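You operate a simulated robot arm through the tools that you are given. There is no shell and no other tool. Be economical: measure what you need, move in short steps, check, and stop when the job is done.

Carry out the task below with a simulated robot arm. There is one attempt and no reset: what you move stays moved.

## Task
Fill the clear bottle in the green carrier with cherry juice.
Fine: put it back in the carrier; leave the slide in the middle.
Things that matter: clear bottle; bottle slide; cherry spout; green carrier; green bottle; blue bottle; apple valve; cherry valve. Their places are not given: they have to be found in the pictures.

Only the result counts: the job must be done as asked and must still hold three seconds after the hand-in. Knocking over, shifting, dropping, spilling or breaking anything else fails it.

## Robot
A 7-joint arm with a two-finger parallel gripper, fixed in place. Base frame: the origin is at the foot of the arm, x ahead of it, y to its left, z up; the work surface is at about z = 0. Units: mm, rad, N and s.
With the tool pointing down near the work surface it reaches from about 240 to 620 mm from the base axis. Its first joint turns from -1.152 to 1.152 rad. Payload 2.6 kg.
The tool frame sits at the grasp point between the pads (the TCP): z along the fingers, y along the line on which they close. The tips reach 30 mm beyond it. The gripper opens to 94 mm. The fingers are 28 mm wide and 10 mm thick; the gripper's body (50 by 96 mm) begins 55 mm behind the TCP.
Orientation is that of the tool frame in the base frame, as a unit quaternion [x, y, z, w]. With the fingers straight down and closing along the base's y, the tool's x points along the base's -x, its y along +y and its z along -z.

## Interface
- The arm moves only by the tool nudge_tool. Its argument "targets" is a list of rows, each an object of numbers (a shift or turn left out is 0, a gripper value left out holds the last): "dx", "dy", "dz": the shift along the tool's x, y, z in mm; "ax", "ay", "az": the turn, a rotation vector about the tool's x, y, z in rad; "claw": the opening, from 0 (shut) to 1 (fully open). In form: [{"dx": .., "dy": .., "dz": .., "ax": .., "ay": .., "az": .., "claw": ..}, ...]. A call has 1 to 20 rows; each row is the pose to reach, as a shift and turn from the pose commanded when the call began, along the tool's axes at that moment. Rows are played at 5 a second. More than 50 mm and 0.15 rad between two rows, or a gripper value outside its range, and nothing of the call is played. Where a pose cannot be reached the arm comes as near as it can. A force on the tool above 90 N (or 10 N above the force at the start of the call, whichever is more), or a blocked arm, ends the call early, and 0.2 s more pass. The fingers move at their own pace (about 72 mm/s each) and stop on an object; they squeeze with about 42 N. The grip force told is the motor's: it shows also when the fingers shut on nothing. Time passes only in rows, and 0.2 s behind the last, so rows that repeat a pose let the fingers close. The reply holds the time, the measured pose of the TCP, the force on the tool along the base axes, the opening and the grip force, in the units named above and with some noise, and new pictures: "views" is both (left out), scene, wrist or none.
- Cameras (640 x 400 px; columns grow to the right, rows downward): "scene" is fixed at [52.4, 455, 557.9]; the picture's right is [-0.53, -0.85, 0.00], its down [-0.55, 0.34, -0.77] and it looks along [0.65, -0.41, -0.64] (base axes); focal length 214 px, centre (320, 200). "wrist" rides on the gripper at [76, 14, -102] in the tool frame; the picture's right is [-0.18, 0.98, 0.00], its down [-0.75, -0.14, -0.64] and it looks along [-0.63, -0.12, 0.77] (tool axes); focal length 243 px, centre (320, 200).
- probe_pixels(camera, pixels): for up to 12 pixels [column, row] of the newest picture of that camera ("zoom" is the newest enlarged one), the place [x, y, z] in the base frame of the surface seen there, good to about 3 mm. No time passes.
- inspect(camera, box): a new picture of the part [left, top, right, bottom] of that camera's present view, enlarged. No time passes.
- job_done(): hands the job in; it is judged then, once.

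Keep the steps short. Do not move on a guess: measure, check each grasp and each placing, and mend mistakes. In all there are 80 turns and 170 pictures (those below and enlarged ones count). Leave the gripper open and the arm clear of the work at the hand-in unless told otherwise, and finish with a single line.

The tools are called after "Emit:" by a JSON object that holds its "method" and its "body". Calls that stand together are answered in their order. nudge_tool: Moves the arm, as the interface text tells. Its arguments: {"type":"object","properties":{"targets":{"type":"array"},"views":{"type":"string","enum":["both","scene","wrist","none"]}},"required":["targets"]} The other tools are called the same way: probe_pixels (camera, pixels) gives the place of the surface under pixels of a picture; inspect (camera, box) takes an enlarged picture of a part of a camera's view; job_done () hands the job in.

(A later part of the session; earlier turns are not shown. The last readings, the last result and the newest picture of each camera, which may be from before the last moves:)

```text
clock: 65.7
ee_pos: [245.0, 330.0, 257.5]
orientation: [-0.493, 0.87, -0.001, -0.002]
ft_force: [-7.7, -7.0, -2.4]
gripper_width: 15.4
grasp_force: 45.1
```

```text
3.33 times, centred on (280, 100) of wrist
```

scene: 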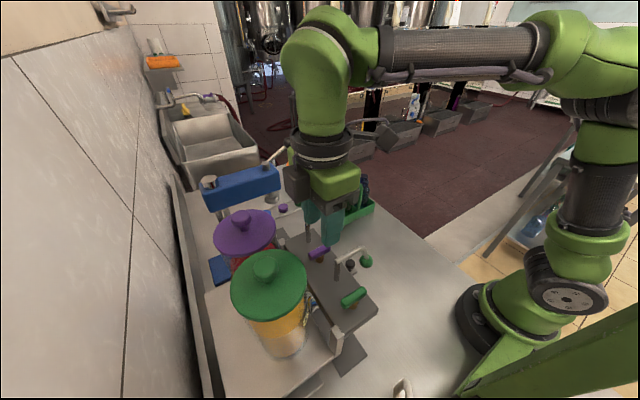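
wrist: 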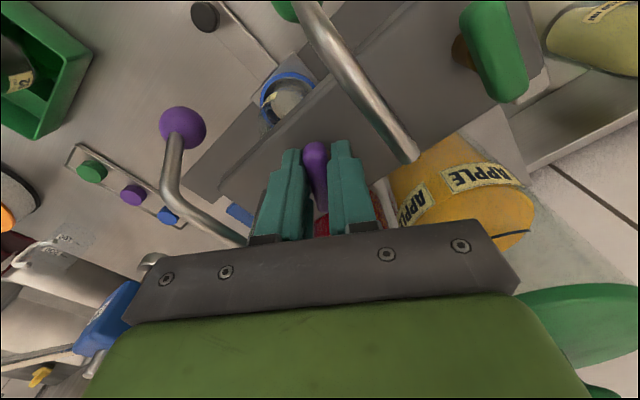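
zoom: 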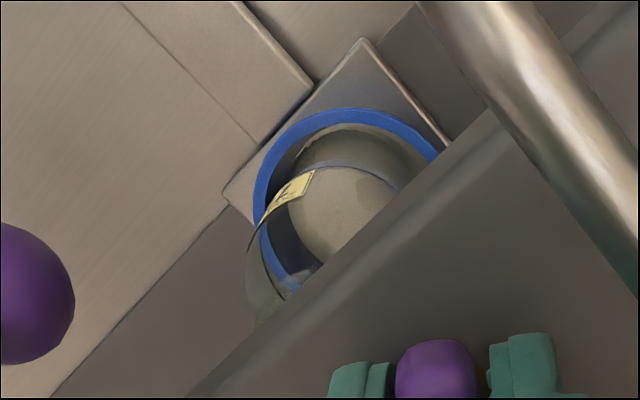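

Still empty after 1.22 rad. I go to about 1.57 rad, hold briefly, and return to this viewing angle in one call.

Emit:
{"method": "nudge_tool", "body": {"targets": [{"az": 0.145, "dy": 0.3}, {"az": 0.29, "dy": 0.6}, {"az": 0.435, "dy": 0.9}, {"az": 0.58, "dy": 1.1}, {"az": 0.725, "dy": 1.3}, {"az": 0.87, "dy": 1.6}, {"az": 1.015, "dy": 1.8}, {"az": 1.015, "dy": 1.8}, {"az": 0.87, "dy": 1.6}, {"az": 0.725, "dy": 1.3}, {"az": 0.58, "dy": 1.1}, {"az": 0.435, "dy": 0.9}, {"az": 0.29, "dy": 0.6}, {"az": 0.145, "dy": 0.3}, {}], "views": "wrist"}}

Emit:
{"method": "inspect", "body": {"camera": "wrist", "box": [220, 40, 340, 160]}}

```text
clock: 68.9
ee_pos: [247.1, 331.4, 257.9]
orientation: [-0.494, 0.87, 0.0, -0.001]
ft_force: [-2.9, 12.8, -12.0]
gripper_width: 15.6
grasp_force: 44.8
```

wrist: 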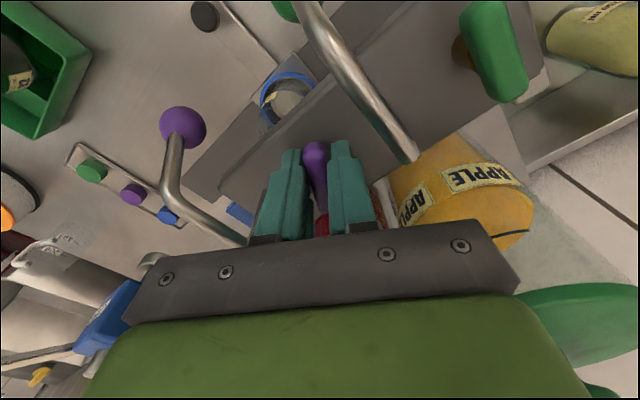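

```text
3.33 times, centred on (280, 100) of wrist
```

zoom: 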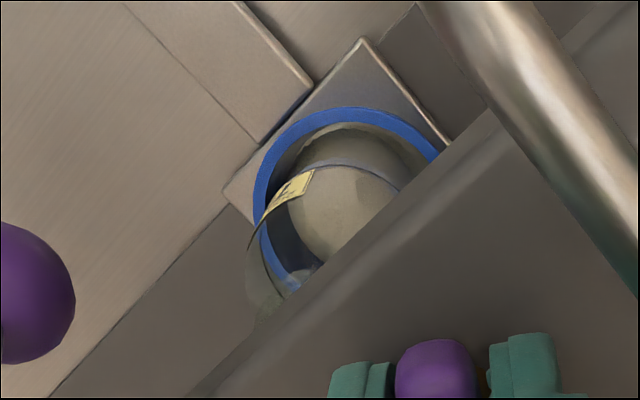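

Still no juice although the valve turned to ~90°. I return it to its original angle and then try the other direction a little, watching force and grip width.

Emit:
{"method": "nudge_tool", "body": {"targets": [{"az": -0.14, "dy": -0.6}, {"az": -0.28, "dy": -1.2}, {"az": -0.42, "dy": -1.9}, {"az": -0.55, "dy": -2.5}, {"az": -0.62, "dy": -2.8}, {"az": -0.7, "dy": -3.1}], "views": "wrist"}}

```text
clock: 70.3
ee_pos: [248.4, 328.9, 258.4]
orientation: [0.761, -0.649, 0.001, 0.001]
ft_force: [-6.6, 7.4, -3.5]
gripper_width: 17.1
grasp_force: 44.9
```

wrist: 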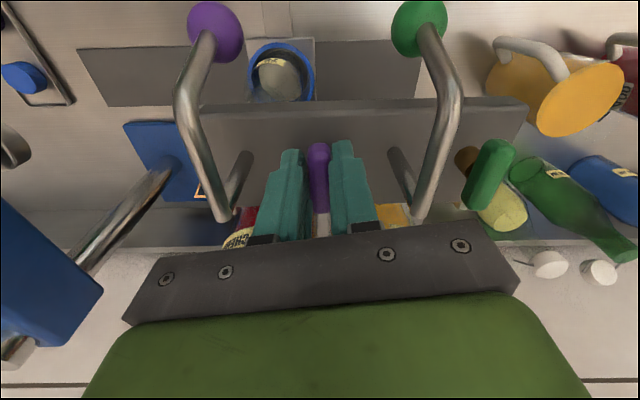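

The bar is blocked in that direction (width grew), so + is the opening direction. I open it fully again, let go, lift, and swing back to view the bottle while it is open.

Emit:
{"method": "nudge_tool", "body": {"targets": [{"az": 0.14, "dx": -0.4, "dy": 0.3}, {"az": 0.285, "dx": -0.8, "dy": 0.7}, {"az": 0.43, "dx": -1.2, "dy": 1.1}, {"az": 0.575, "dx": -1.7, "dy": 1.5}, {"az": 0.72, "dx": -2.3, "dy": 2.0}, {"az": 0.865, "dx": -2.9, "dy": 2.6}, {"az": 1.01, "dx": -3.6, "dy": 3.2}, {"az": 1.155, "dx": -4, "dy": 3.5}, {"az": 1.3, "dx": -4.3, "dy": 3.7}, {"az": 1.445, "dx": -4.5, "dy": 3.8}, {"az": 1.59, "dx": -4.6, "dy": 3.8}, {"az": 1.72, "dx": -4.6, "dy": 3.8}, {"az": 1.72, "dx": -4.6, "dy": 3.8, "claw": 0.45}, {"az": 1.72, "dx": -4.6, "dy": 3.8, "dz": -40}, {"az": 1.58, "dz": -60}, {"az": 1.44, "dz": -60}, {"az": 1.3, "dz": -60}, {"az": 1.16, "dz": -60}, {"az": 1.02, "dz": -60}, {"az": 0.88, "dz": -60}], "views": "both"}}

Emit:
{"method": "inspect", "body": {"camera": "wrist", "box": [220, 40, 400, 190]}}

```text
clock: 74.5
ee_pos: [249.2, 329.9, 316.9]
orientation: [-0.414, 0.91, 0.0, -0.001]
ft_force: [0.2, 0.3, -0.1]
gripper_width: 42.2
grasp_force: 0.1
```

scene: 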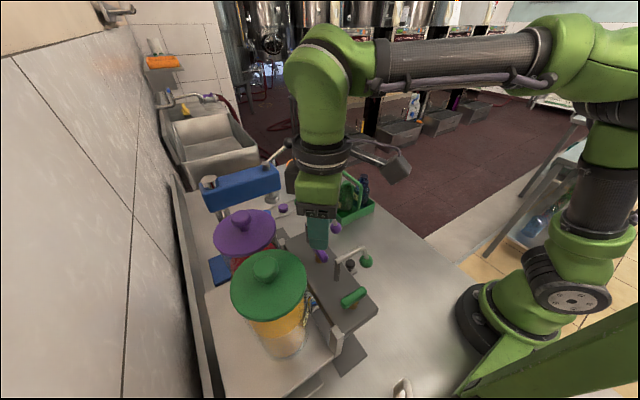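
wrist: 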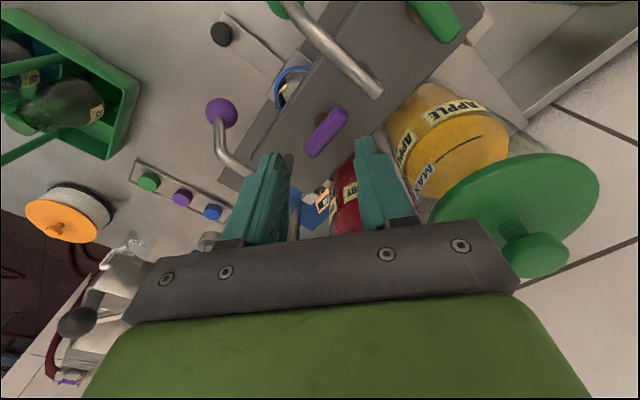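

```text
2.67 times, centred on (310, 115) of wrist
```

zoom: 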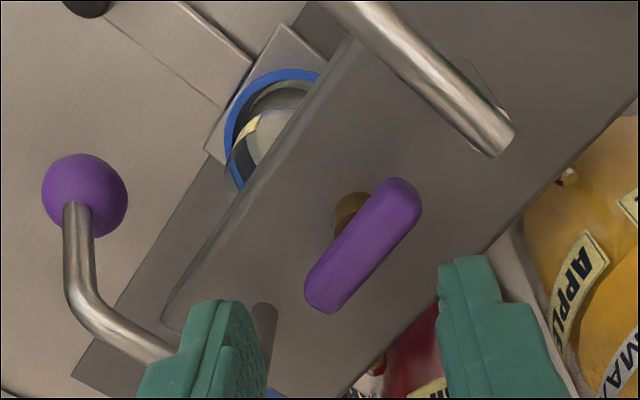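

The cherry T-valve is fully open (bar along x) but no juice shows. The swan neck with the purple ball must be a second control. I go to the ball (295, 259, 218), grip it from above, where my camera also sees the bottle's front, and try a small +x/down nudge.

Emit:
{"method": "nudge_tool", "body": {"targets": [{"az": -0.14, "dx": 4, "dy": -14, "dz": -8}, {"az": -0.28, "dx": 8, "dy": -28, "dz": -10}, {"az": -0.42, "dx": 12, "dy": -42, "dz": -10}, {"az": -0.56, "dx": 16, "dy": -56, "dz": -10}, {"az": -0.7, "dx": 20, "dy": -70, "dz": -10}, {"az": -0.73, "dx": 24, "dy": -83, "dz": -10, "claw": 0.55}, {"az": -0.73, "dx": 24, "dy": -83, "dz": 25}, {"az": -0.73, "dx": 24, "dy": -83, "dz": 55}, {"az": -0.73, "dx": 24, "dy": -83, "dz": 78}, {"az": -0.73, "dx": 24, "dy": -83, "dz": 86}, {"az": -0.73, "dx": 24, "dy": -83, "dz": 86, "claw": 0}, {"az": -0.73, "dx": 24, "dy": -83, "dz": 86}, {"az": -0.73, "dx": 24, "dy": -83, "dz": 86}, {"az": -0.73, "dx": 20.7, "dy": -86.7, "dz": 88}, {"az": -0.73, "dx": 17.3, "dy": -90.5, "dz": 91}, {"az": -0.73, "dx": 17.3, "dy": -90.5, "dz": 91}], "views": "wrist"}}

Emit:
{"method": "inspect", "body": {"camera": "wrist", "box": [200, 60, 440, 240]}}

```text
clock: 77.9
ee_pos: [294.9, 257.3, 223.4]
orientation: [0.711, -0.703, -0.006, 0.015]
ft_force: [-57.2, -12.9, 0.1]
gripper_width: 24.5
grasp_force: 44.7
```

wrist: 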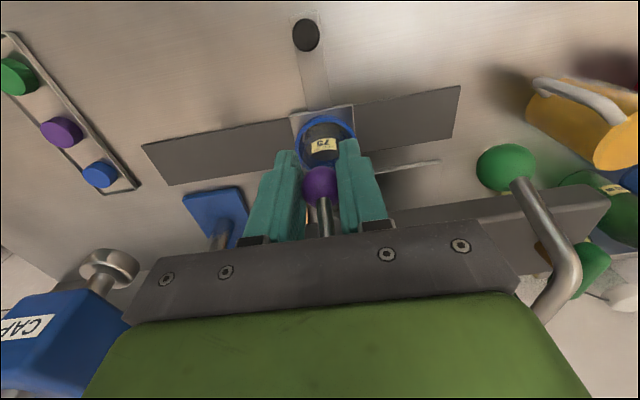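

```text
2.22 times, centred on (320, 150) of wrist
```

zoom: 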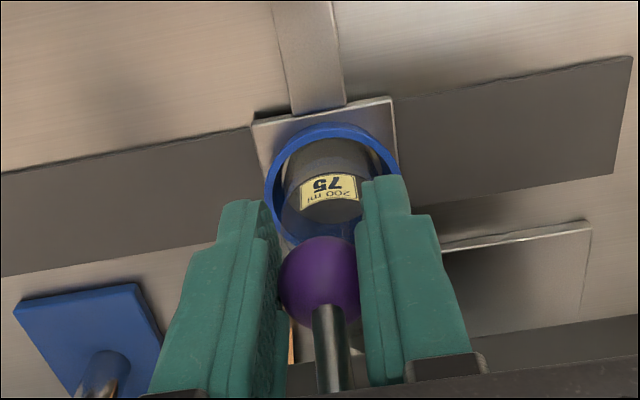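

The ball is rigid in x (-57 N) but gave way downward with no force. So it's a pull-down lever. I relax x and pull down a further 14 mm, watching the bottle.

Emit:
{"method": "nudge_tool", "body": {"targets": [{"dy": 5}, {"dy": 10}, {"dy": 10, "dz": 4}, {"dy": 10, "dz": 9}, {"dy": 10, "dz": 14}, {"dy": 10, "dz": 14}, {"dy": 10, "dz": 14}], "views": "both"}}

Emit:
{"method": "inspect", "body": {"camera": "wrist", "box": [200, 60, 440, 240]}}

Emit:
{"method": "inspect", "body": {"camera": "scene", "box": [270, 190, 370, 290]}}

```text
clock: 79.5
ee_pos: [295.4, 257.6, 213.9]
orientation: [0.711, -0.704, 0.001, -0.001]
ft_force: [-8.3, 5.2, 0.2]
gripper_width: 24.0
grasp_force: 45.0
```

scene: 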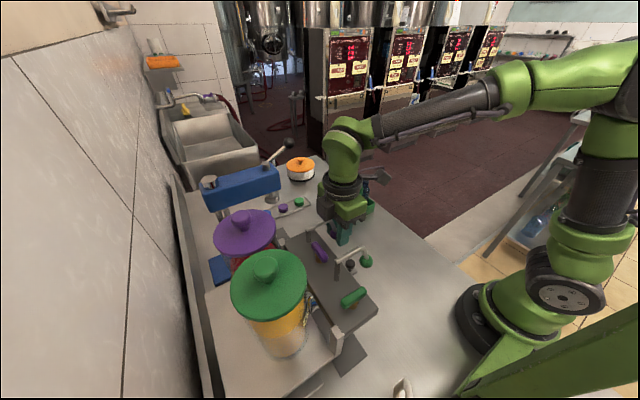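
wrist: 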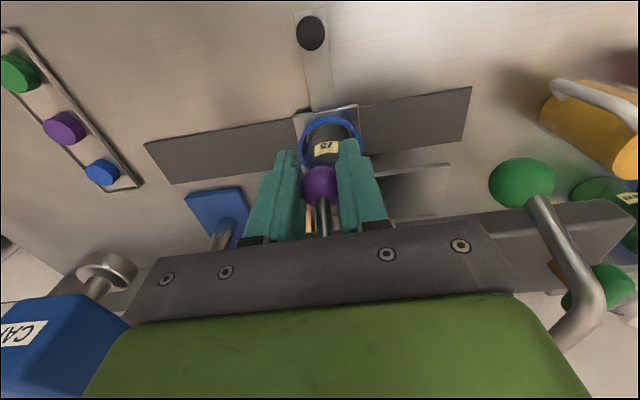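

```text
2.22 times, centred on (320, 150) of wrist
```

zoom: 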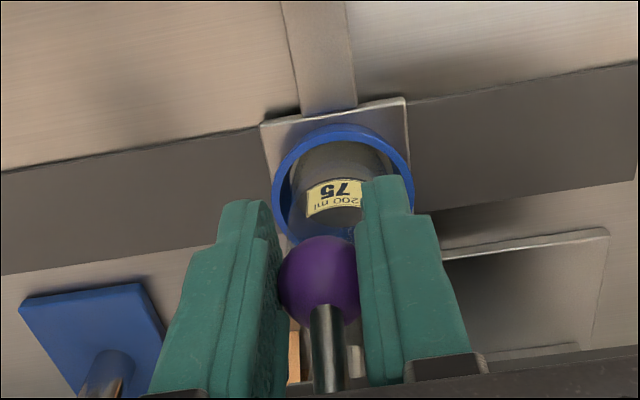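

```text
4.00 times, centred on (320, 240) of scene
```

zoom: 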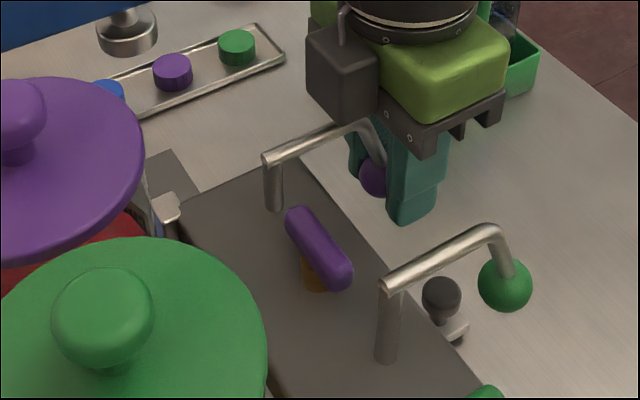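

The post got shorter: the whole spout slides down into the bottle. I lower it another 24 mm and look.

Emit:
{"method": "nudge_tool", "body": {"targets": [{"dz": 5}, {"dz": 10}, {"dz": 15}, {"dz": 20}, {"dz": 24}, {"dz": 24}, {"dz": 24}], "views": "both"}}

Emit:
{"method": "inspect", "body": {"camera": "wrist", "box": [240, 80, 400, 200]}}

Emit:
{"method": "inspect", "body": {"camera": "scene", "box": [270, 190, 370, 290]}}

```text
clock: 81.1
ee_pos: [295.5, 257.1, 189.5]
orientation: [0.711, -0.703, 0.001, 0.0]
ft_force: [-1.5, 11.3, -3.4]
gripper_width: 24.4
grasp_force: 45.1
```

scene: 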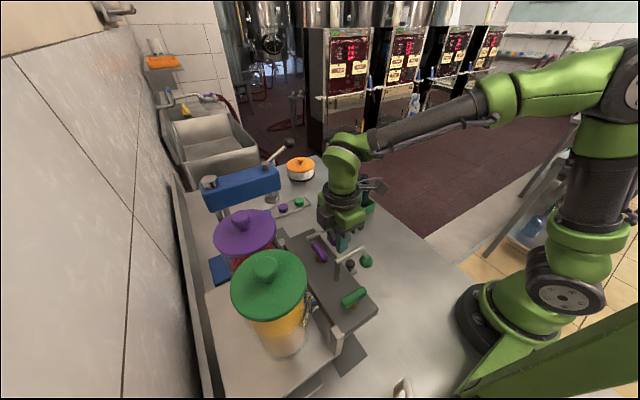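
wrist: 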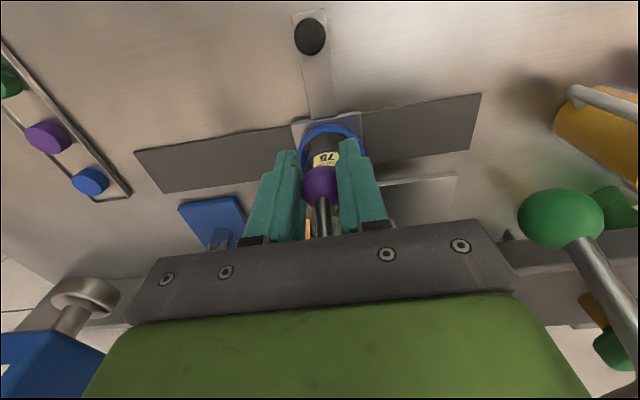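

```text
3.33 times, centred on (320, 140) of wrist
```

zoom: 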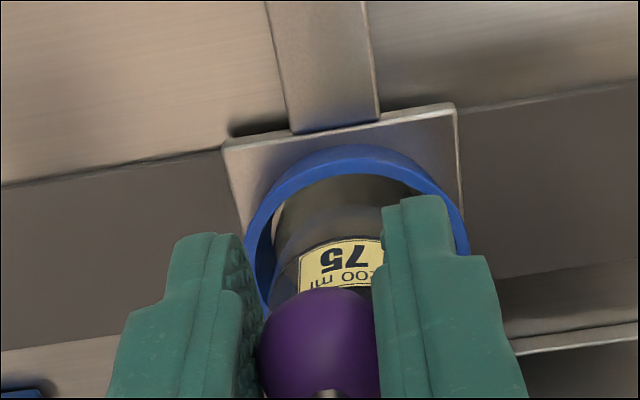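

```text
4.00 times, centred on (320, 240) of scene
```

zoom: 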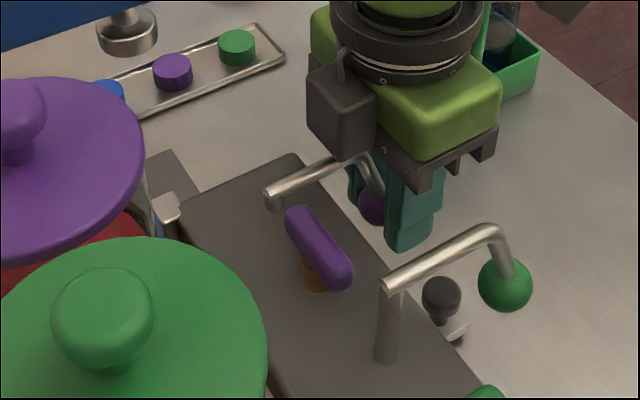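

No juice yet; the elbow is still a little above the deck. I lower to the end stop and hold a moment.

Emit:
{"method": "nudge_tool", "body": {"targets": [{"dz": 4}, {"dz": 8}, {"dz": 11}, {"dz": 11}, {"dz": 11}, {"dz": 11}], "views": "wrist"}}

Emit:
{"method": "inspect", "body": {"camera": "wrist", "box": [240, 80, 400, 200]}}

```text
clock: 82.5
ee_pos: [294.9, 260.7, 181.7]
orientation: [0.712, -0.702, 0.001, -0.006]
ft_force: [-19.2, 11.5, 51.6]
gripper_width: 24.5
grasp_force: 44.8
```

wrist: 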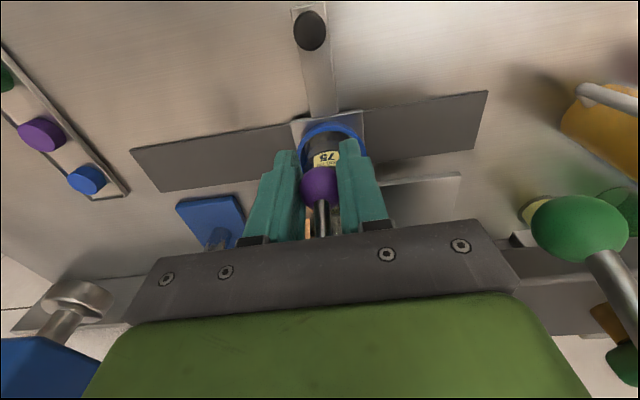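

```text
3.33 times, centred on (320, 140) of wrist
```

zoom: 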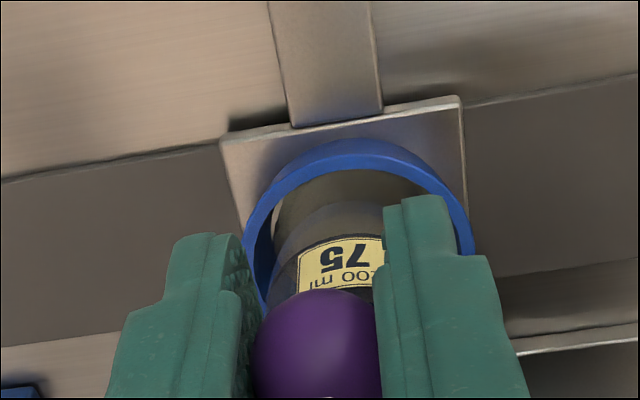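

End stop reached (51 N). I relax, let go of the ball, rise and hold a moment, to see the whole bottle front.

Emit:
{"method": "nudge_tool", "body": {"targets": [{"dz": -7}, {"dz": -7, "claw": 0.6}, {"dz": -7}, {"dz": -30}, {"dz": -60}, {"dz": -90}, {"dz": -115, "dy": 10, "dx": -10}, {"dz": -130, "dy": 25, "dx": -20}, {"dz": -140, "dy": 40, "dx": -40}, {"dz": -140, "dy": 45, "dx": -60}], "views": "both"}}

Emit:
{"method": "inspect", "body": {"camera": "wrist", "box": [200, 20, 400, 180]}}

Emit:
{"method": "inspect", "body": {"camera": "scene", "box": [250, 190, 370, 290]}}

```text
clock: 84.7
ee_pos: [248.5, 316.2, 317.7]
orientation: [0.711, -0.704, 0.001, 0.0]
ft_force: [-0.3, 0.0, 0.4]
gripper_width: 56.1
grasp_force: 0.0
```

scene: 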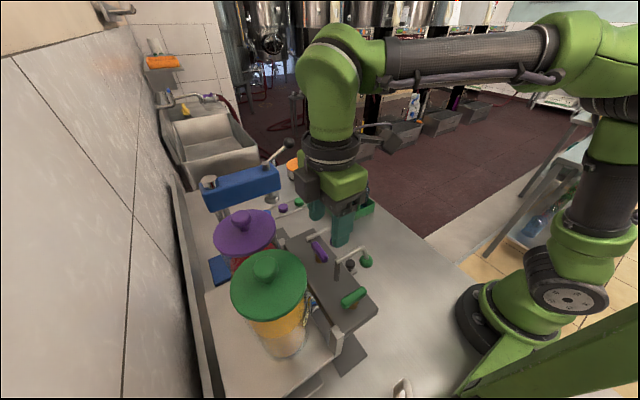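
wrist: 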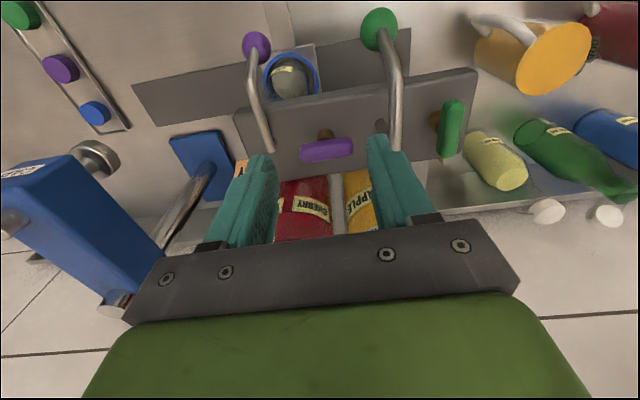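

```text
2.50 times, centred on (300, 100) of wrist
```

zoom: 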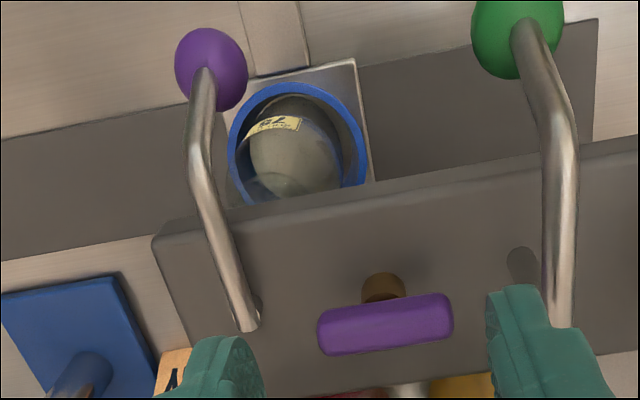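

```text
4.00 times, centred on (310, 240) of scene
```

zoom: 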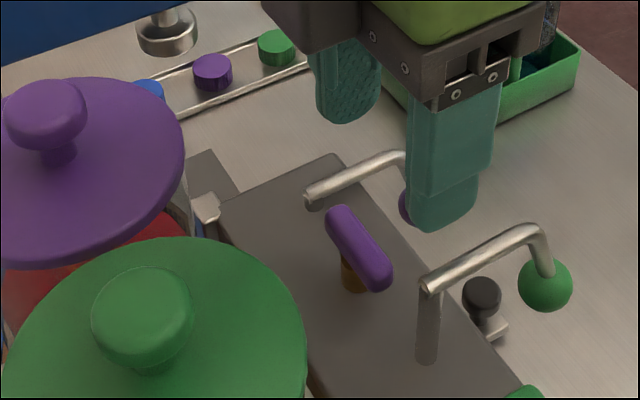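

The spout stays down and the valve bar is along x, yet the bottle looks empty. I'll look closely at the bottle, then re-grip the valve, try turning it a bit further, and bring it back to the starting angle while watching.

Emit:
{"method": "inspect", "body": {"camera": "wrist", "box": [255, 40, 335, 100]}}

Emit:
{"method": "nudge_tool", "body": {"targets": [{"az": 0.143, "dx": -3, "claw": 0.45}, {"az": 0.286, "dx": -6}, {"az": 0.429, "dx": -9}, {"az": 0.572, "dx": -12}, {"az": 0.715, "dx": -15}, {"az": 0.858, "dx": -19, "dy": 1.5}, {"az": 1.0, "dx": -19, "dy": 1.5}, {"az": 1.143, "dx": -19, "dy": 1.5}, {"az": 1.286, "dx": -19, "dy": 1.5}, {"az": 1.43, "dx": -19, "dy": 1.5}, {"az": 1.57, "dx": -19, "dy": 1.5}, {"az": 1.57, "dx": -19, "dy": 1.5, "dz": 30}, {"az": 1.57, "dx": -19, "dy": 1.5, "dz": 52}, {"az": 1.57, "dx": -19, "dy": 1.5, "dz": 60}, {"az": 1.57, "dx": -19, "dy": 1.5, "dz": 60, "claw": 0}, {"az": 1.57, "dx": -19, "dy": 1.5, "dz": 60}, {"az": 1.57, "dx": -19, "dy": 1.5, "dz": 60}], "views": "wrist"}}

Emit:
{"method": "nudge_tool", "body": {"targets": [{"az": 0.12}, {"az": 0.24}, {"az": 0.24}, {"az": 0.12}, {}], "views": "none"}}

Emit:
{"method": "nudge_tool", "body": {"targets": [{"az": -0.14, "dy": -0.2}, {"az": -0.28, "dy": -0.5}, {"az": -0.42, "dy": -0.8}, {"az": -0.56, "dy": -1}, {"az": -0.7, "dy": -1.2}, {"az": -0.84, "dy": -1.5}, {"az": -0.98, "dy": -1.8}], "views": "wrist"}}

Emit:
{"method": "inspect", "body": {"camera": "wrist", "box": [230, 40, 330, 130]}}

```text
6.67 times, centred on (295, 70) of wrist
```

zoom: 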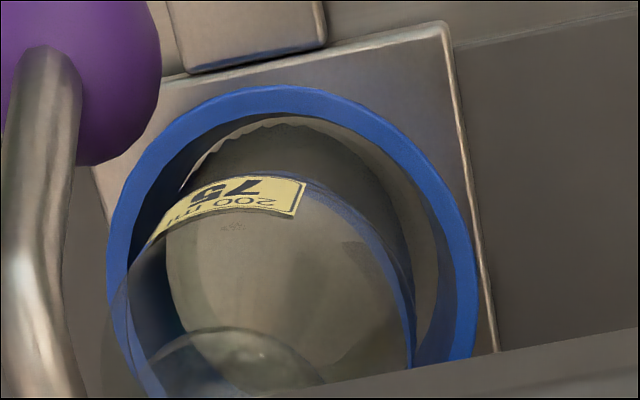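

```text
clock: 88.3
ee_pos: [247.8, 333.9, 258.0]
orientation: [-0.005, 1.0, -0.003, -0.001]
ft_force: [-4.9, -19.0, 1.4]
gripper_width: 15.8
grasp_force: 45.1
```

wrist: 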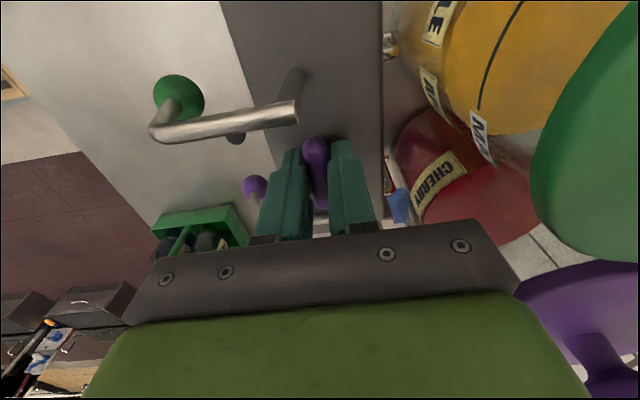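

```text
clock: 89.5
ee_pos: [246.9, 334.9, 256.7]
orientation: [-0.005, 1.0, -0.003, 0.0]
ft_force: [-5.7, -34.9, 8.8]
gripper_width: 15.9
grasp_force: 44.5
```

```text
clock: 91.1
ee_pos: [246.7, 334.5, 258.0]
orientation: [-0.478, 0.878, -0.001, 0.0]
ft_force: [8.1, -7.2, 6.1]
gripper_width: 15.6
grasp_force: 45.0
```

wrist: 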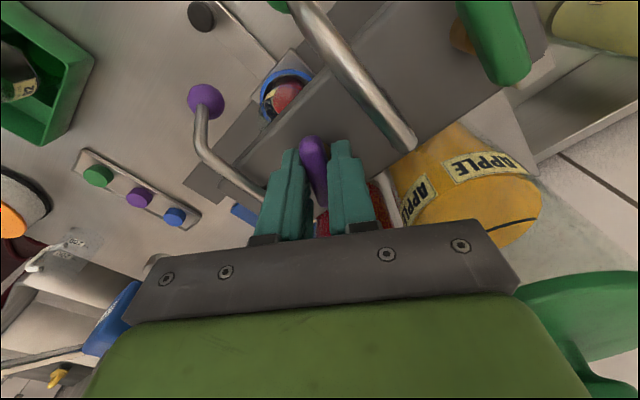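

```text
4.44 times, centred on (280, 85) of wrist
```

zoom: 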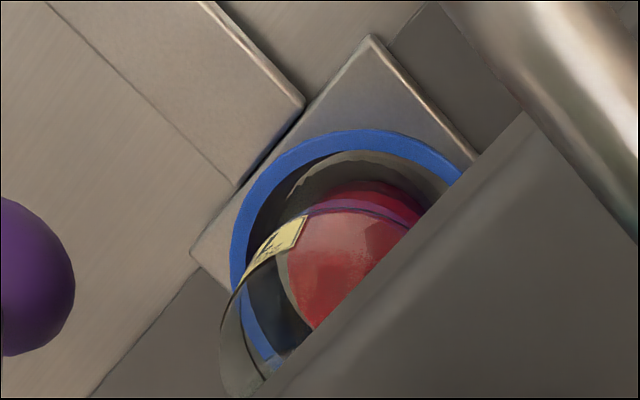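

Red juice is in the bottle now. I close the valve fully and look at the level.

Emit:
{"method": "nudge_tool", "body": {"targets": [{"az": -0.14}, {"az": -0.28, "dy": -0.3}, {"az": -0.42, "dy": -0.6}, {"az": -0.56, "dy": -0.9}, {"az": -0.61, "dy": -1}, {"az": -0.61, "dy": -1}], "views": "wrist"}}

Emit:
{"method": "inspect", "body": {"camera": "wrist", "box": [240, 40, 330, 120]}}

Emit:
{"method": "probe_pixels", "body": {"camera": "zoom", "pixels": [[320, 200], [320, 240], [340, 160], [300, 260], [320, 280], [360, 220]]}}

```text
clock: 92.5
ee_pos: [247.4, 333.5, 258.0]
orientation: [0.718, -0.696, 0.0, 0.001]
ft_force: [2.5, 1.0, -3.0]
gripper_width: 15.4
grasp_force: 45.2
```

wrist: 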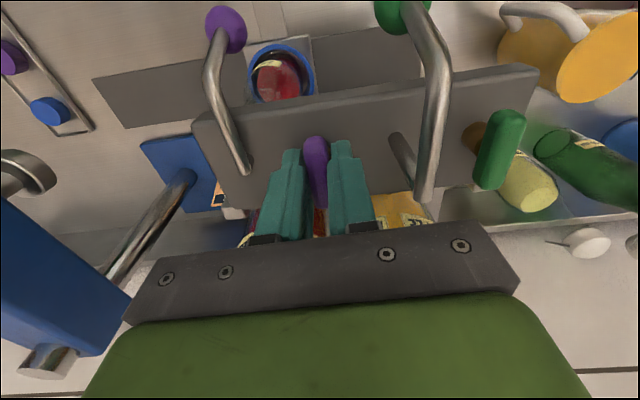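

```text
5.00 times, centred on (285, 80) of wrist
```

zoom: 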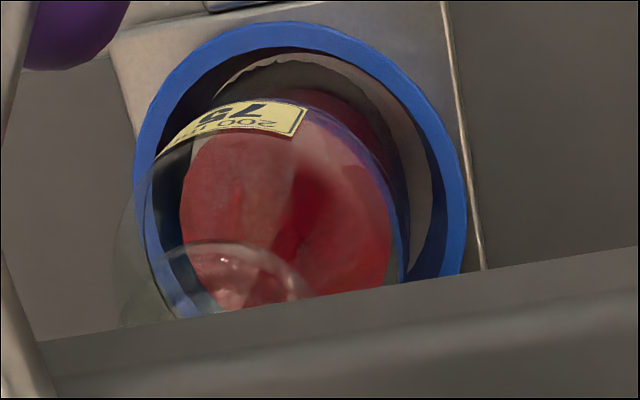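

```text
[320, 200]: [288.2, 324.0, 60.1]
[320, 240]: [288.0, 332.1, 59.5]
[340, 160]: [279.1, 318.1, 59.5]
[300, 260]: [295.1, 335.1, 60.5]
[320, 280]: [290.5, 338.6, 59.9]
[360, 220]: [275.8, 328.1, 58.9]
```

Surface is at z≈60; the bottle's black mark looks to be at about z≈69, so a short top-up is needed. I do one quick open-and-close cycle and measure again (and the mark's height).

Emit:
{"method": "probe_pixels", "body": {"camera": "zoom", "pixels": [[250, 110], [230, 125], [165, 148], [152, 170], [128, 235], [300, 110], [285, 135]]}}

Emit:
{"method": "nudge_tool", "body": {"targets": [{"az": 0.149, "dx": -0.2}, {"az": 0.298, "dx": -0.5}, {"az": 0.447, "dx": -0.8}, {"az": 0.596, "dx": -1}, {"az": 0.745, "dx": -1.2}, {"az": 0.894, "dx": -1.5}, {"az": 1.043, "dx": -1.8}, {"az": 1.192, "dx": -2}, {"az": 1.341, "dx": -2.2}, {"az": 1.49, "dx": -2.4}, {"az": 1.58, "dx": -2.5}, {"az": 1.432, "dx": -2.4}, {"az": 1.284, "dx": -2.2}, {"az": 1.136, "dx": -2}, {"az": 0.988, "dx": -1.8}, {"az": 0.84, "dx": -1.5}, {"az": 0.692, "dx": -1.2}, {"az": 0.544, "dx": -1}, {"az": 0.396, "dx": -0.7}, {"az": 0.248, "dx": -0.4}], "views": "none"}}

Emit:
{"method": "nudge_tool", "body": {"targets": [{"az": -0.13}, {"az": -0.25, "dy": -0.2}, {"az": -0.25}], "views": "wrist"}}

Emit:
{"method": "inspect", "body": {"camera": "wrist", "box": [240, 40, 330, 120]}}

Emit:
{"method": "probe_pixels", "body": {"camera": "zoom", "pixels": [[320, 200], [320, 240], [340, 160], [300, 260], [250, 200], [360, 220]]}}

```text
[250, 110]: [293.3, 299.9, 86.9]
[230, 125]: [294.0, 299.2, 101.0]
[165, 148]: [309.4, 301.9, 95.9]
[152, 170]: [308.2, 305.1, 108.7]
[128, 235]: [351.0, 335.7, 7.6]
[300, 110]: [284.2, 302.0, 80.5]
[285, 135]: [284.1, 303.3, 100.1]
```

```text
clock: 96.7
ee_pos: [247.4, 335.5, 256.7]
orientation: [-0.629, 0.778, 0.001, 0.0]
ft_force: [-1.1, -0.8, 4.0]
gripper_width: 15.7
grasp_force: 44.8
```

```text
clock: 97.5
ee_pos: [248.0, 332.9, 257.5]
orientation: [0.72, -0.694, 0.0, 0.0]
ft_force: [-4.5, 4.3, -1.9]
gripper_width: 15.5
grasp_force: 45.1
```

wrist: 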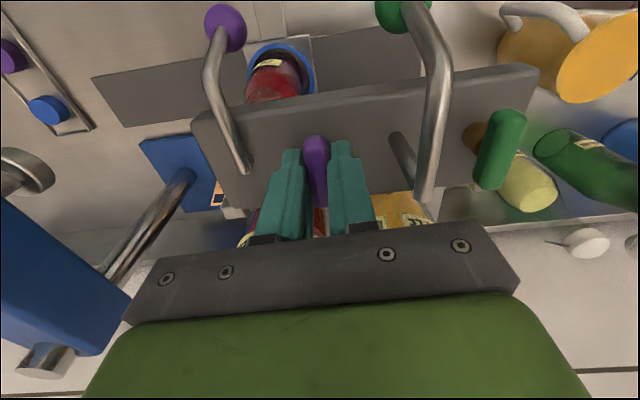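

```text
5.00 times, centred on (285, 80) of wrist
```

zoom: 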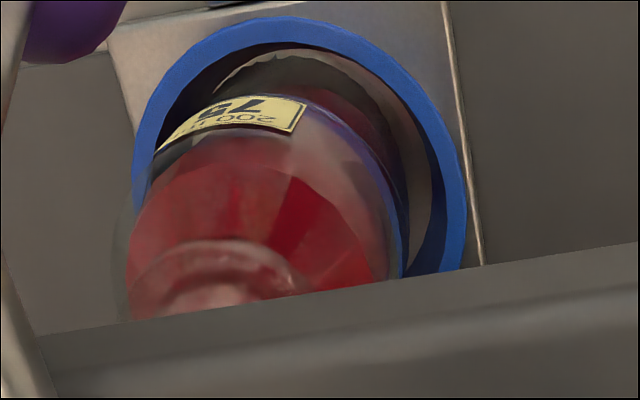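

```text
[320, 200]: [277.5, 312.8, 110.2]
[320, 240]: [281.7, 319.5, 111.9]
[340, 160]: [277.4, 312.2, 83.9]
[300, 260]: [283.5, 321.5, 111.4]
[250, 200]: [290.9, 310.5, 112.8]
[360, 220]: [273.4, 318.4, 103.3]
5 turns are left
```

Level is now z≈111, right about at the black mark just above the label (≈101–109). Valve is closed again. Next: release the valve, grip the lowered ball, raise the spout fully, let go, and take hold of the slide knob; check the spout height before sliding.

Emit:
{"method": "nudge_tool", "body": {"targets": [{"claw": 0.5}, {"claw": 0.5}, {"dz": -30}, {"dz": -58, "az": 0.037}, {"dz": -58, "dx": 25, "dy": -16, "az": 0.037}, {"dz": -58, "dx": 50, "dy": -32, "az": 0.037}, {"dz": -58, "dx": 75, "dy": -47, "az": 0.037}, {"dz": -20, "dx": 75, "dy": -47, "az": 0.037}, {"dz": 15, "dx": 75, "dy": -47, "az": 0.037}, {"dz": 45, "dx": 75, "dy": -47, "az": 0.037}, {"dz": 65, "dx": 75, "dy": -47, "az": 0.037}, {"dz": 71, "dx": 75, "dy": -47, "az": 0.037}, {"dz": 71, "dx": 75, "dy": -47, "az": 0.037, "claw": 0}, {"dz": 71, "dx": 75, "dy": -47, "az": 0.037}, {"dz": 71, "dx": 75, "dy": -47, "az": 0.037}], "views": "wrist"}}

Emit:
{"method": "nudge_tool", "body": {"targets": [{"dz": -8}, {"dz": -16}, {"dz": -24}, {"dz": -32}, {"dz": -39}, {"dz": -44}, {"dz": -46}, {"dz": -46}], "views": "wrist"}}

Emit:
{"method": "nudge_tool", "body": {"targets": [{"claw": 0.55}, {"claw": 0.55}, {"dx": 20}, {"dx": 40}, {"dx": 54}, {"dx": 54, "dz": 40}, {"dx": 54, "dz": 80}, {"dx": 54, "dz": 120}, {"dx": 54, "dz": 150}, {"dx": 54, "dz": 170}, {"dx": 54, "dz": 179}, {"dx": 54, "dz": 179, "claw": 0}, {"dx": 54, "dz": 179}, {"dx": 54, "dz": 179}], "views": "both"}}

Emit:
{"method": "inspect", "body": {"camera": "scene", "box": [270, 190, 370, 290]}}

Emit:
{"method": "probe_pixels", "body": {"camera": "scene", "pixels": [[336, 229], [308, 228], [306, 222], [336, 232], [320, 222]]}}

```text
clock: 100.7
ee_pos: [294.2, 260.0, 185.7]
orientation: [-0.706, 0.709, 0.001, -0.004]
ft_force: [-23.4, -3.1, -1.3]
gripper_width: 24.5
grasp_force: 45.0
```

wrist: 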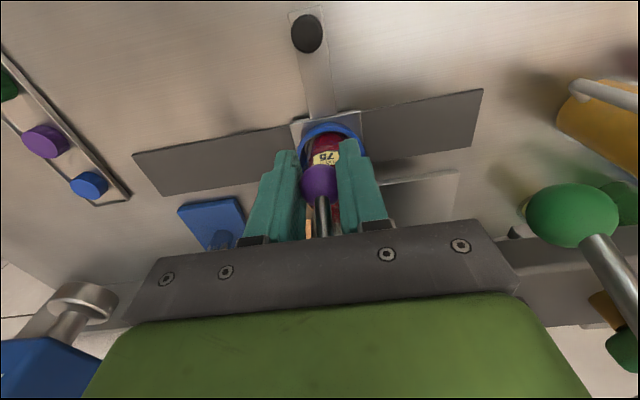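

```text
clock: 102.5
ee_pos: [294.8, 258.8, 229.5]
orientation: [-0.706, 0.708, 0.003, -0.006]
ft_force: [-22.0, 9.0, -31.6]
gripper_width: 24.2
grasp_force: 45.2
```

wrist: 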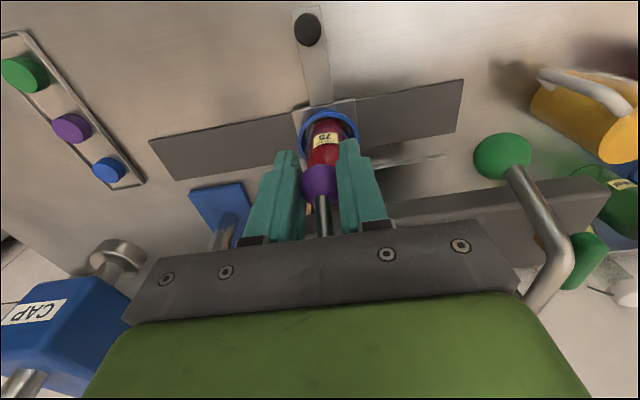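

```text
clock: 105.5
ee_pos: [296.7, 204.4, 52.7]
orientation: [-0.706, 0.708, 0.0, 0.0]
ft_force: [-3.6, 1.6, -3.9]
gripper_width: 26.4
grasp_force: 45.2
```

scene: 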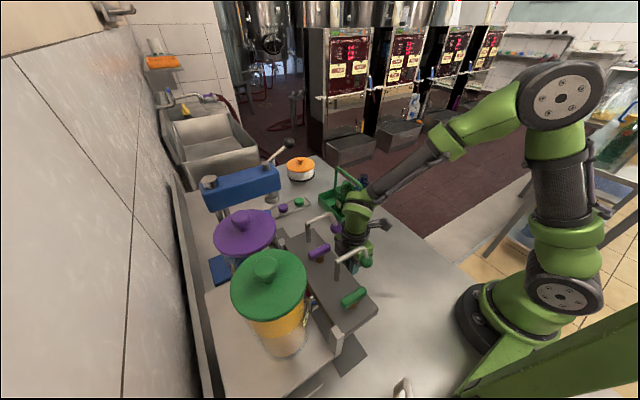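
wrist: 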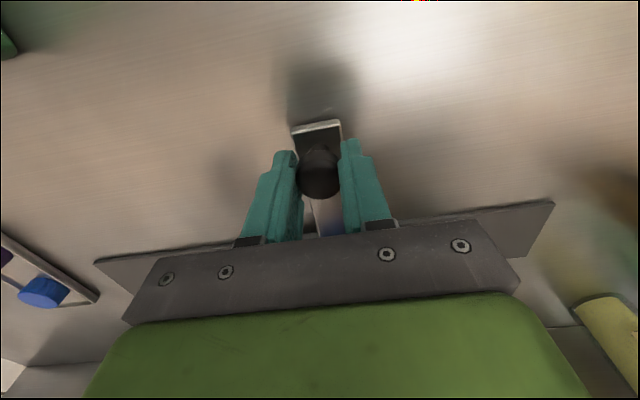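

```text
4.00 times, centred on (320, 240) of scene
```

zoom: 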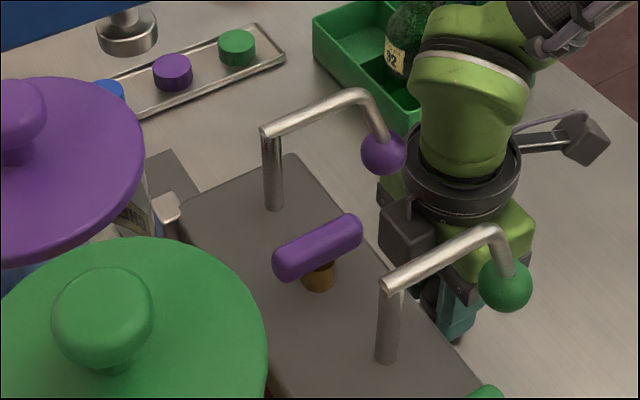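

```text
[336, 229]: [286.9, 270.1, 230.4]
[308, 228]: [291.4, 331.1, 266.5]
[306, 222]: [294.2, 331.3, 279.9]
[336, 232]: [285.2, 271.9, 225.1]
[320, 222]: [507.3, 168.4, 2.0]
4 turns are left
```

Spout is fully up again and the valve is closed as at the start. Now: slide back to ≈389.5, release, go over the bottle, grip it at the same place as before, and lift.

Emit:
{"method": "nudge_tool", "body": {"targets": [{"dy": -3}, {"dy": -8}, {"dy": -14}, {"dy": -21}, {"dy": -28}, {"dy": -35}, {"dy": -42}, {"dy": -49}, {"dy": -56}, {"dy": -63}, {"dy": -70}, {"dy": -76}, {"dy": -82}, {"dy": -87}, {"dy": -90}, {"dy": -92}, {"dy": -93}, {"dy": -93}], "views": "none"}}

Emit:
{"method": "nudge_tool", "body": {"targets": [{"claw": 0.5}, {"claw": 0.5}, {"dz": -40}, {"dz": -80}, {"dz": -120}, {"dz": -160}, {"dz": -185}, {"dz": -185, "dx": -30}, {"dz": -185, "dx": -60}, {"dz": -185, "dx": -90, "claw": 0.66}, {"dz": -185, "dx": -121, "claw": 0.66}, {"dz": -160, "dx": -121}, {"dz": -140, "dx": -121}, {"dz": -126, "dx": -121}, {"dz": -120, "dx": -121}, {"dz": -120, "dx": -121, "claw": 0}, {"dz": -120, "dx": -121}, {"dz": -120, "dx": -121}, {"dz": -120, "dx": -121}], "views": "wrist"}}

Emit:
{"method": "nudge_tool", "body": {"targets": [{"dz": -8}, {"dz": -20}, {"dz": -38}, {"dz": -60}, {"dz": -85}, {"dz": -110}, {"dz": -130}, {"dz": -139}, {"dz": -139}], "views": "both"}}

Emit:
{"method": "inspect", "body": {"camera": "wrist", "box": [220, 20, 420, 240]}}

Emit:
{"method": "inspect", "body": {"camera": "scene", "box": [230, 150, 370, 280]}}

```text
clock: 109.3
ee_pos: [391.2, 206.1, 54.2]
orientation: [-0.706, 0.708, -0.001, -0.001]
ft_force: [-1.2, 6.6, -26.3]
gripper_width: 26.5
grasp_force: 44.6
```

```text
clock: 113.3
ee_pos: [392.0, 326.5, 173.5]
orientation: [-0.706, 0.708, 0.0, 0.0]
ft_force: [0.3, 1.4, 0.0]
gripper_width: 32.4
grasp_force: 42.4
```

wrist: 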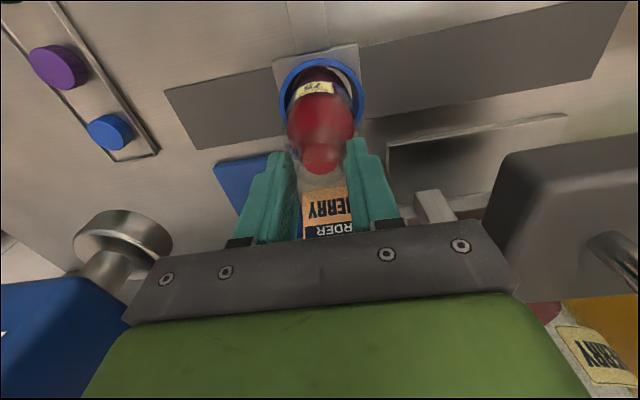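

```text
clock: 115.3
ee_pos: [391.2, 327.5, 312.7]
orientation: [-0.706, 0.708, -0.001, -0.001]
ft_force: [-0.6, -0.1, -3.1]
gripper_width: 32.5
grasp_force: 42.4
```

scene: 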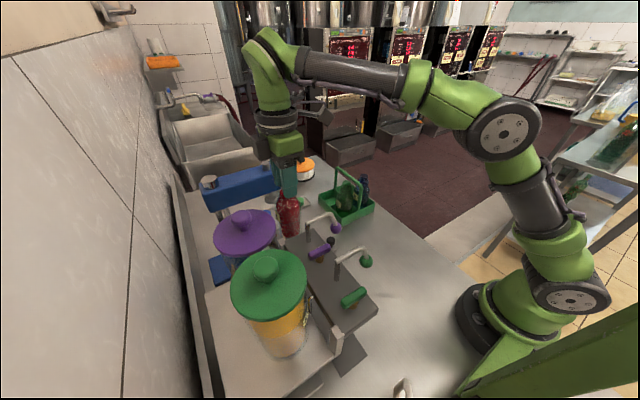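
wrist: 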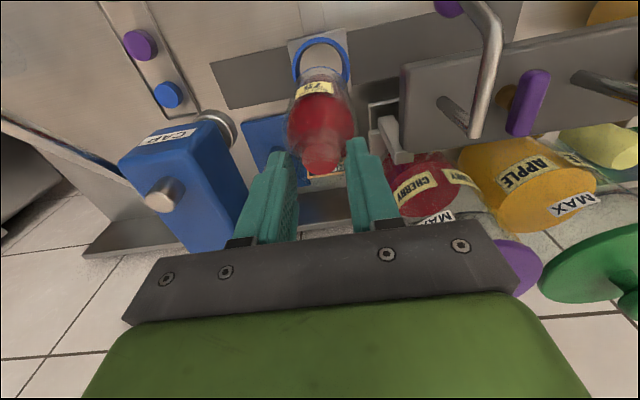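

```text
1.82 times, centred on (320, 130) of wrist
```

zoom: 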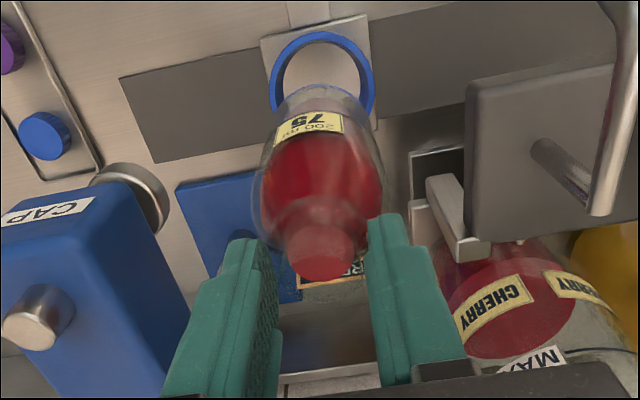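

```text
3.08 times, centred on (300, 215) of scene
3 turns are left
```

zoom: 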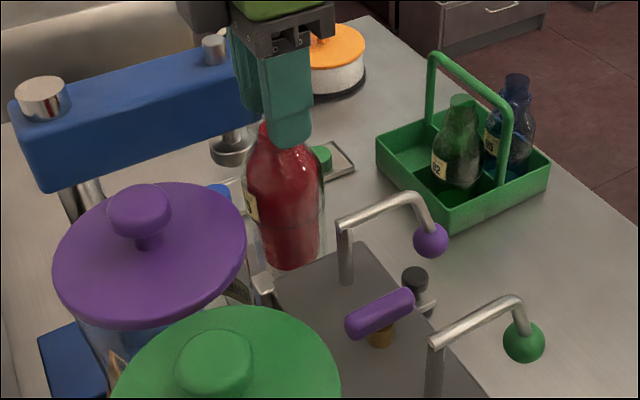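

The filled bottle is held well. Now carry it by the same way: y→-83 at x≈391, then x→545, then in over its cell (560, 5) and down until just above the carrier's rim.

Emit:
{"method": "nudge_tool", "body": {"targets": [{"dx": 20}, {"dx": 50}, {"dx": 80}, {"dx": 110}, {"dx": 140}, {"dx": 170}, {"dx": 200}, {"dx": 230}, {"dx": 260}, {"dx": 290}, {"dx": 320}, {"dx": 350}, {"dx": 380}, {"dx": 410}, {"dx": 410, "dy": -25}, {"dx": 410, "dy": -52}, {"dx": 410, "dy": -80}, {"dx": 410, "dy": -107}, {"dx": 410, "dy": -133}, {"dx": 410, "dy": -154}], "views": "wrist"}}

Emit:
{"method": "nudge_tool", "body": {"targets": [{"dz": 15, "dy": -5}, {"dz": 30, "dy": -10}, {"dz": 42, "dy": -15}, {"dz": 42, "dy": -15}, {"dz": 42, "dy": -15, "dx": -25}, {"dz": 42, "dy": -15, "dx": -50}, {"dz": 42, "dy": -15, "dx": -75}, {"dz": 42, "dy": -15, "dx": -88}, {"dz": 65, "dy": -15, "dx": -88}, {"dz": 85, "dy": -15, "dx": -88}, {"dz": 97, "dy": -15, "dx": -88}, {"dz": 97, "dy": -15, "dx": -88}], "views": "both"}}

Emit:
{"method": "inspect", "body": {"camera": "wrist", "box": [220, 20, 420, 200]}}

Emit:
{"method": "inspect", "body": {"camera": "scene", "box": [310, 130, 400, 224]}}

```text
clock: 119.5
ee_pos: [532.8, -82.6, 313.2]
orientation: [-0.706, 0.708, 0.0, -0.001]
ft_force: [0.5, -0.5, -3.5]
gripper_width: 32.6
grasp_force: 42.3
out of reach, approached as far as the arm can: row 20
```

wrist: 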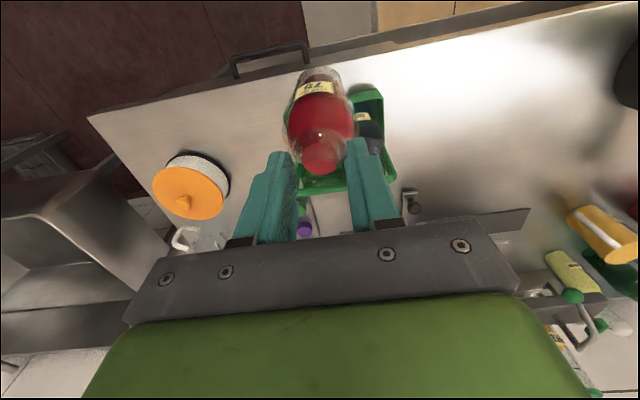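

```text
clock: 122.1
ee_pos: [547.6, 4.1, 217.3]
orientation: [-0.705, 0.709, 0.0, -0.001]
ft_force: [-0.8, -0.5, -4.6]
gripper_width: 32.9
grasp_force: 42.1
```

scene: 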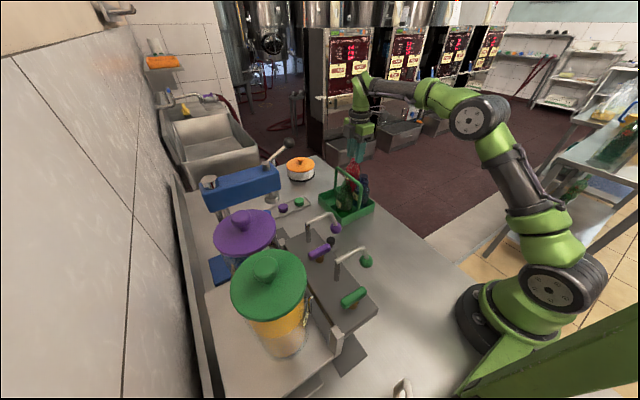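
wrist: 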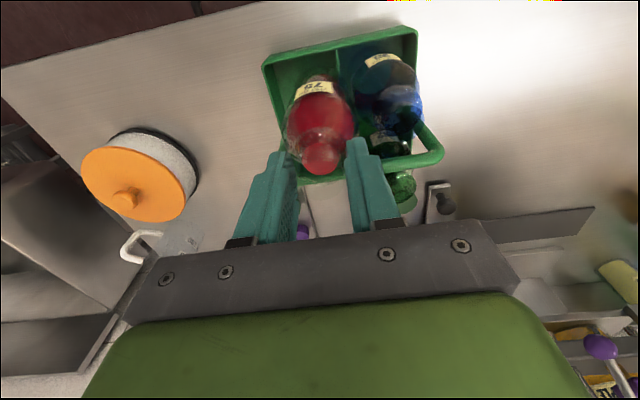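

```text
2.22 times, centred on (320, 110) of wrist
```

zoom: 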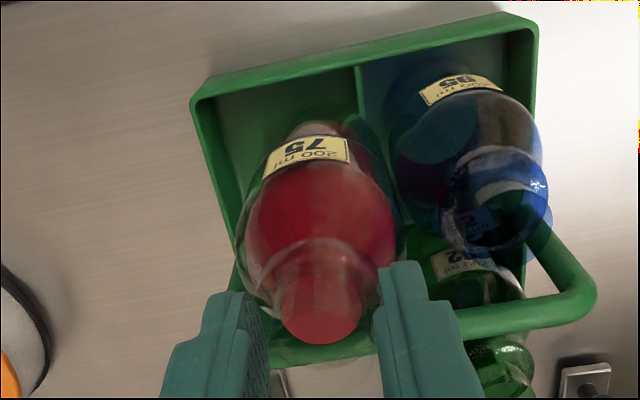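

```text
4.26 times, centred on (355, 177) of scene
2 turns are left
```

zoom: 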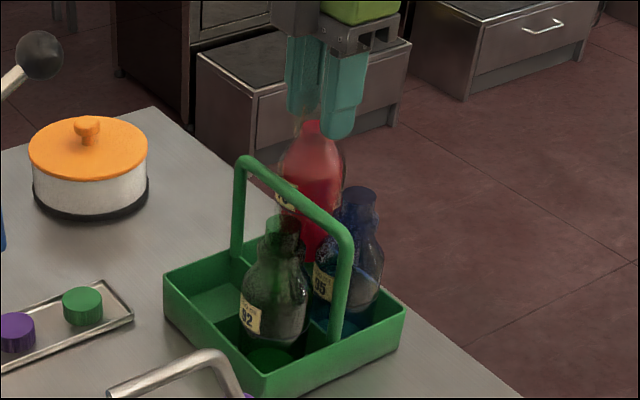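

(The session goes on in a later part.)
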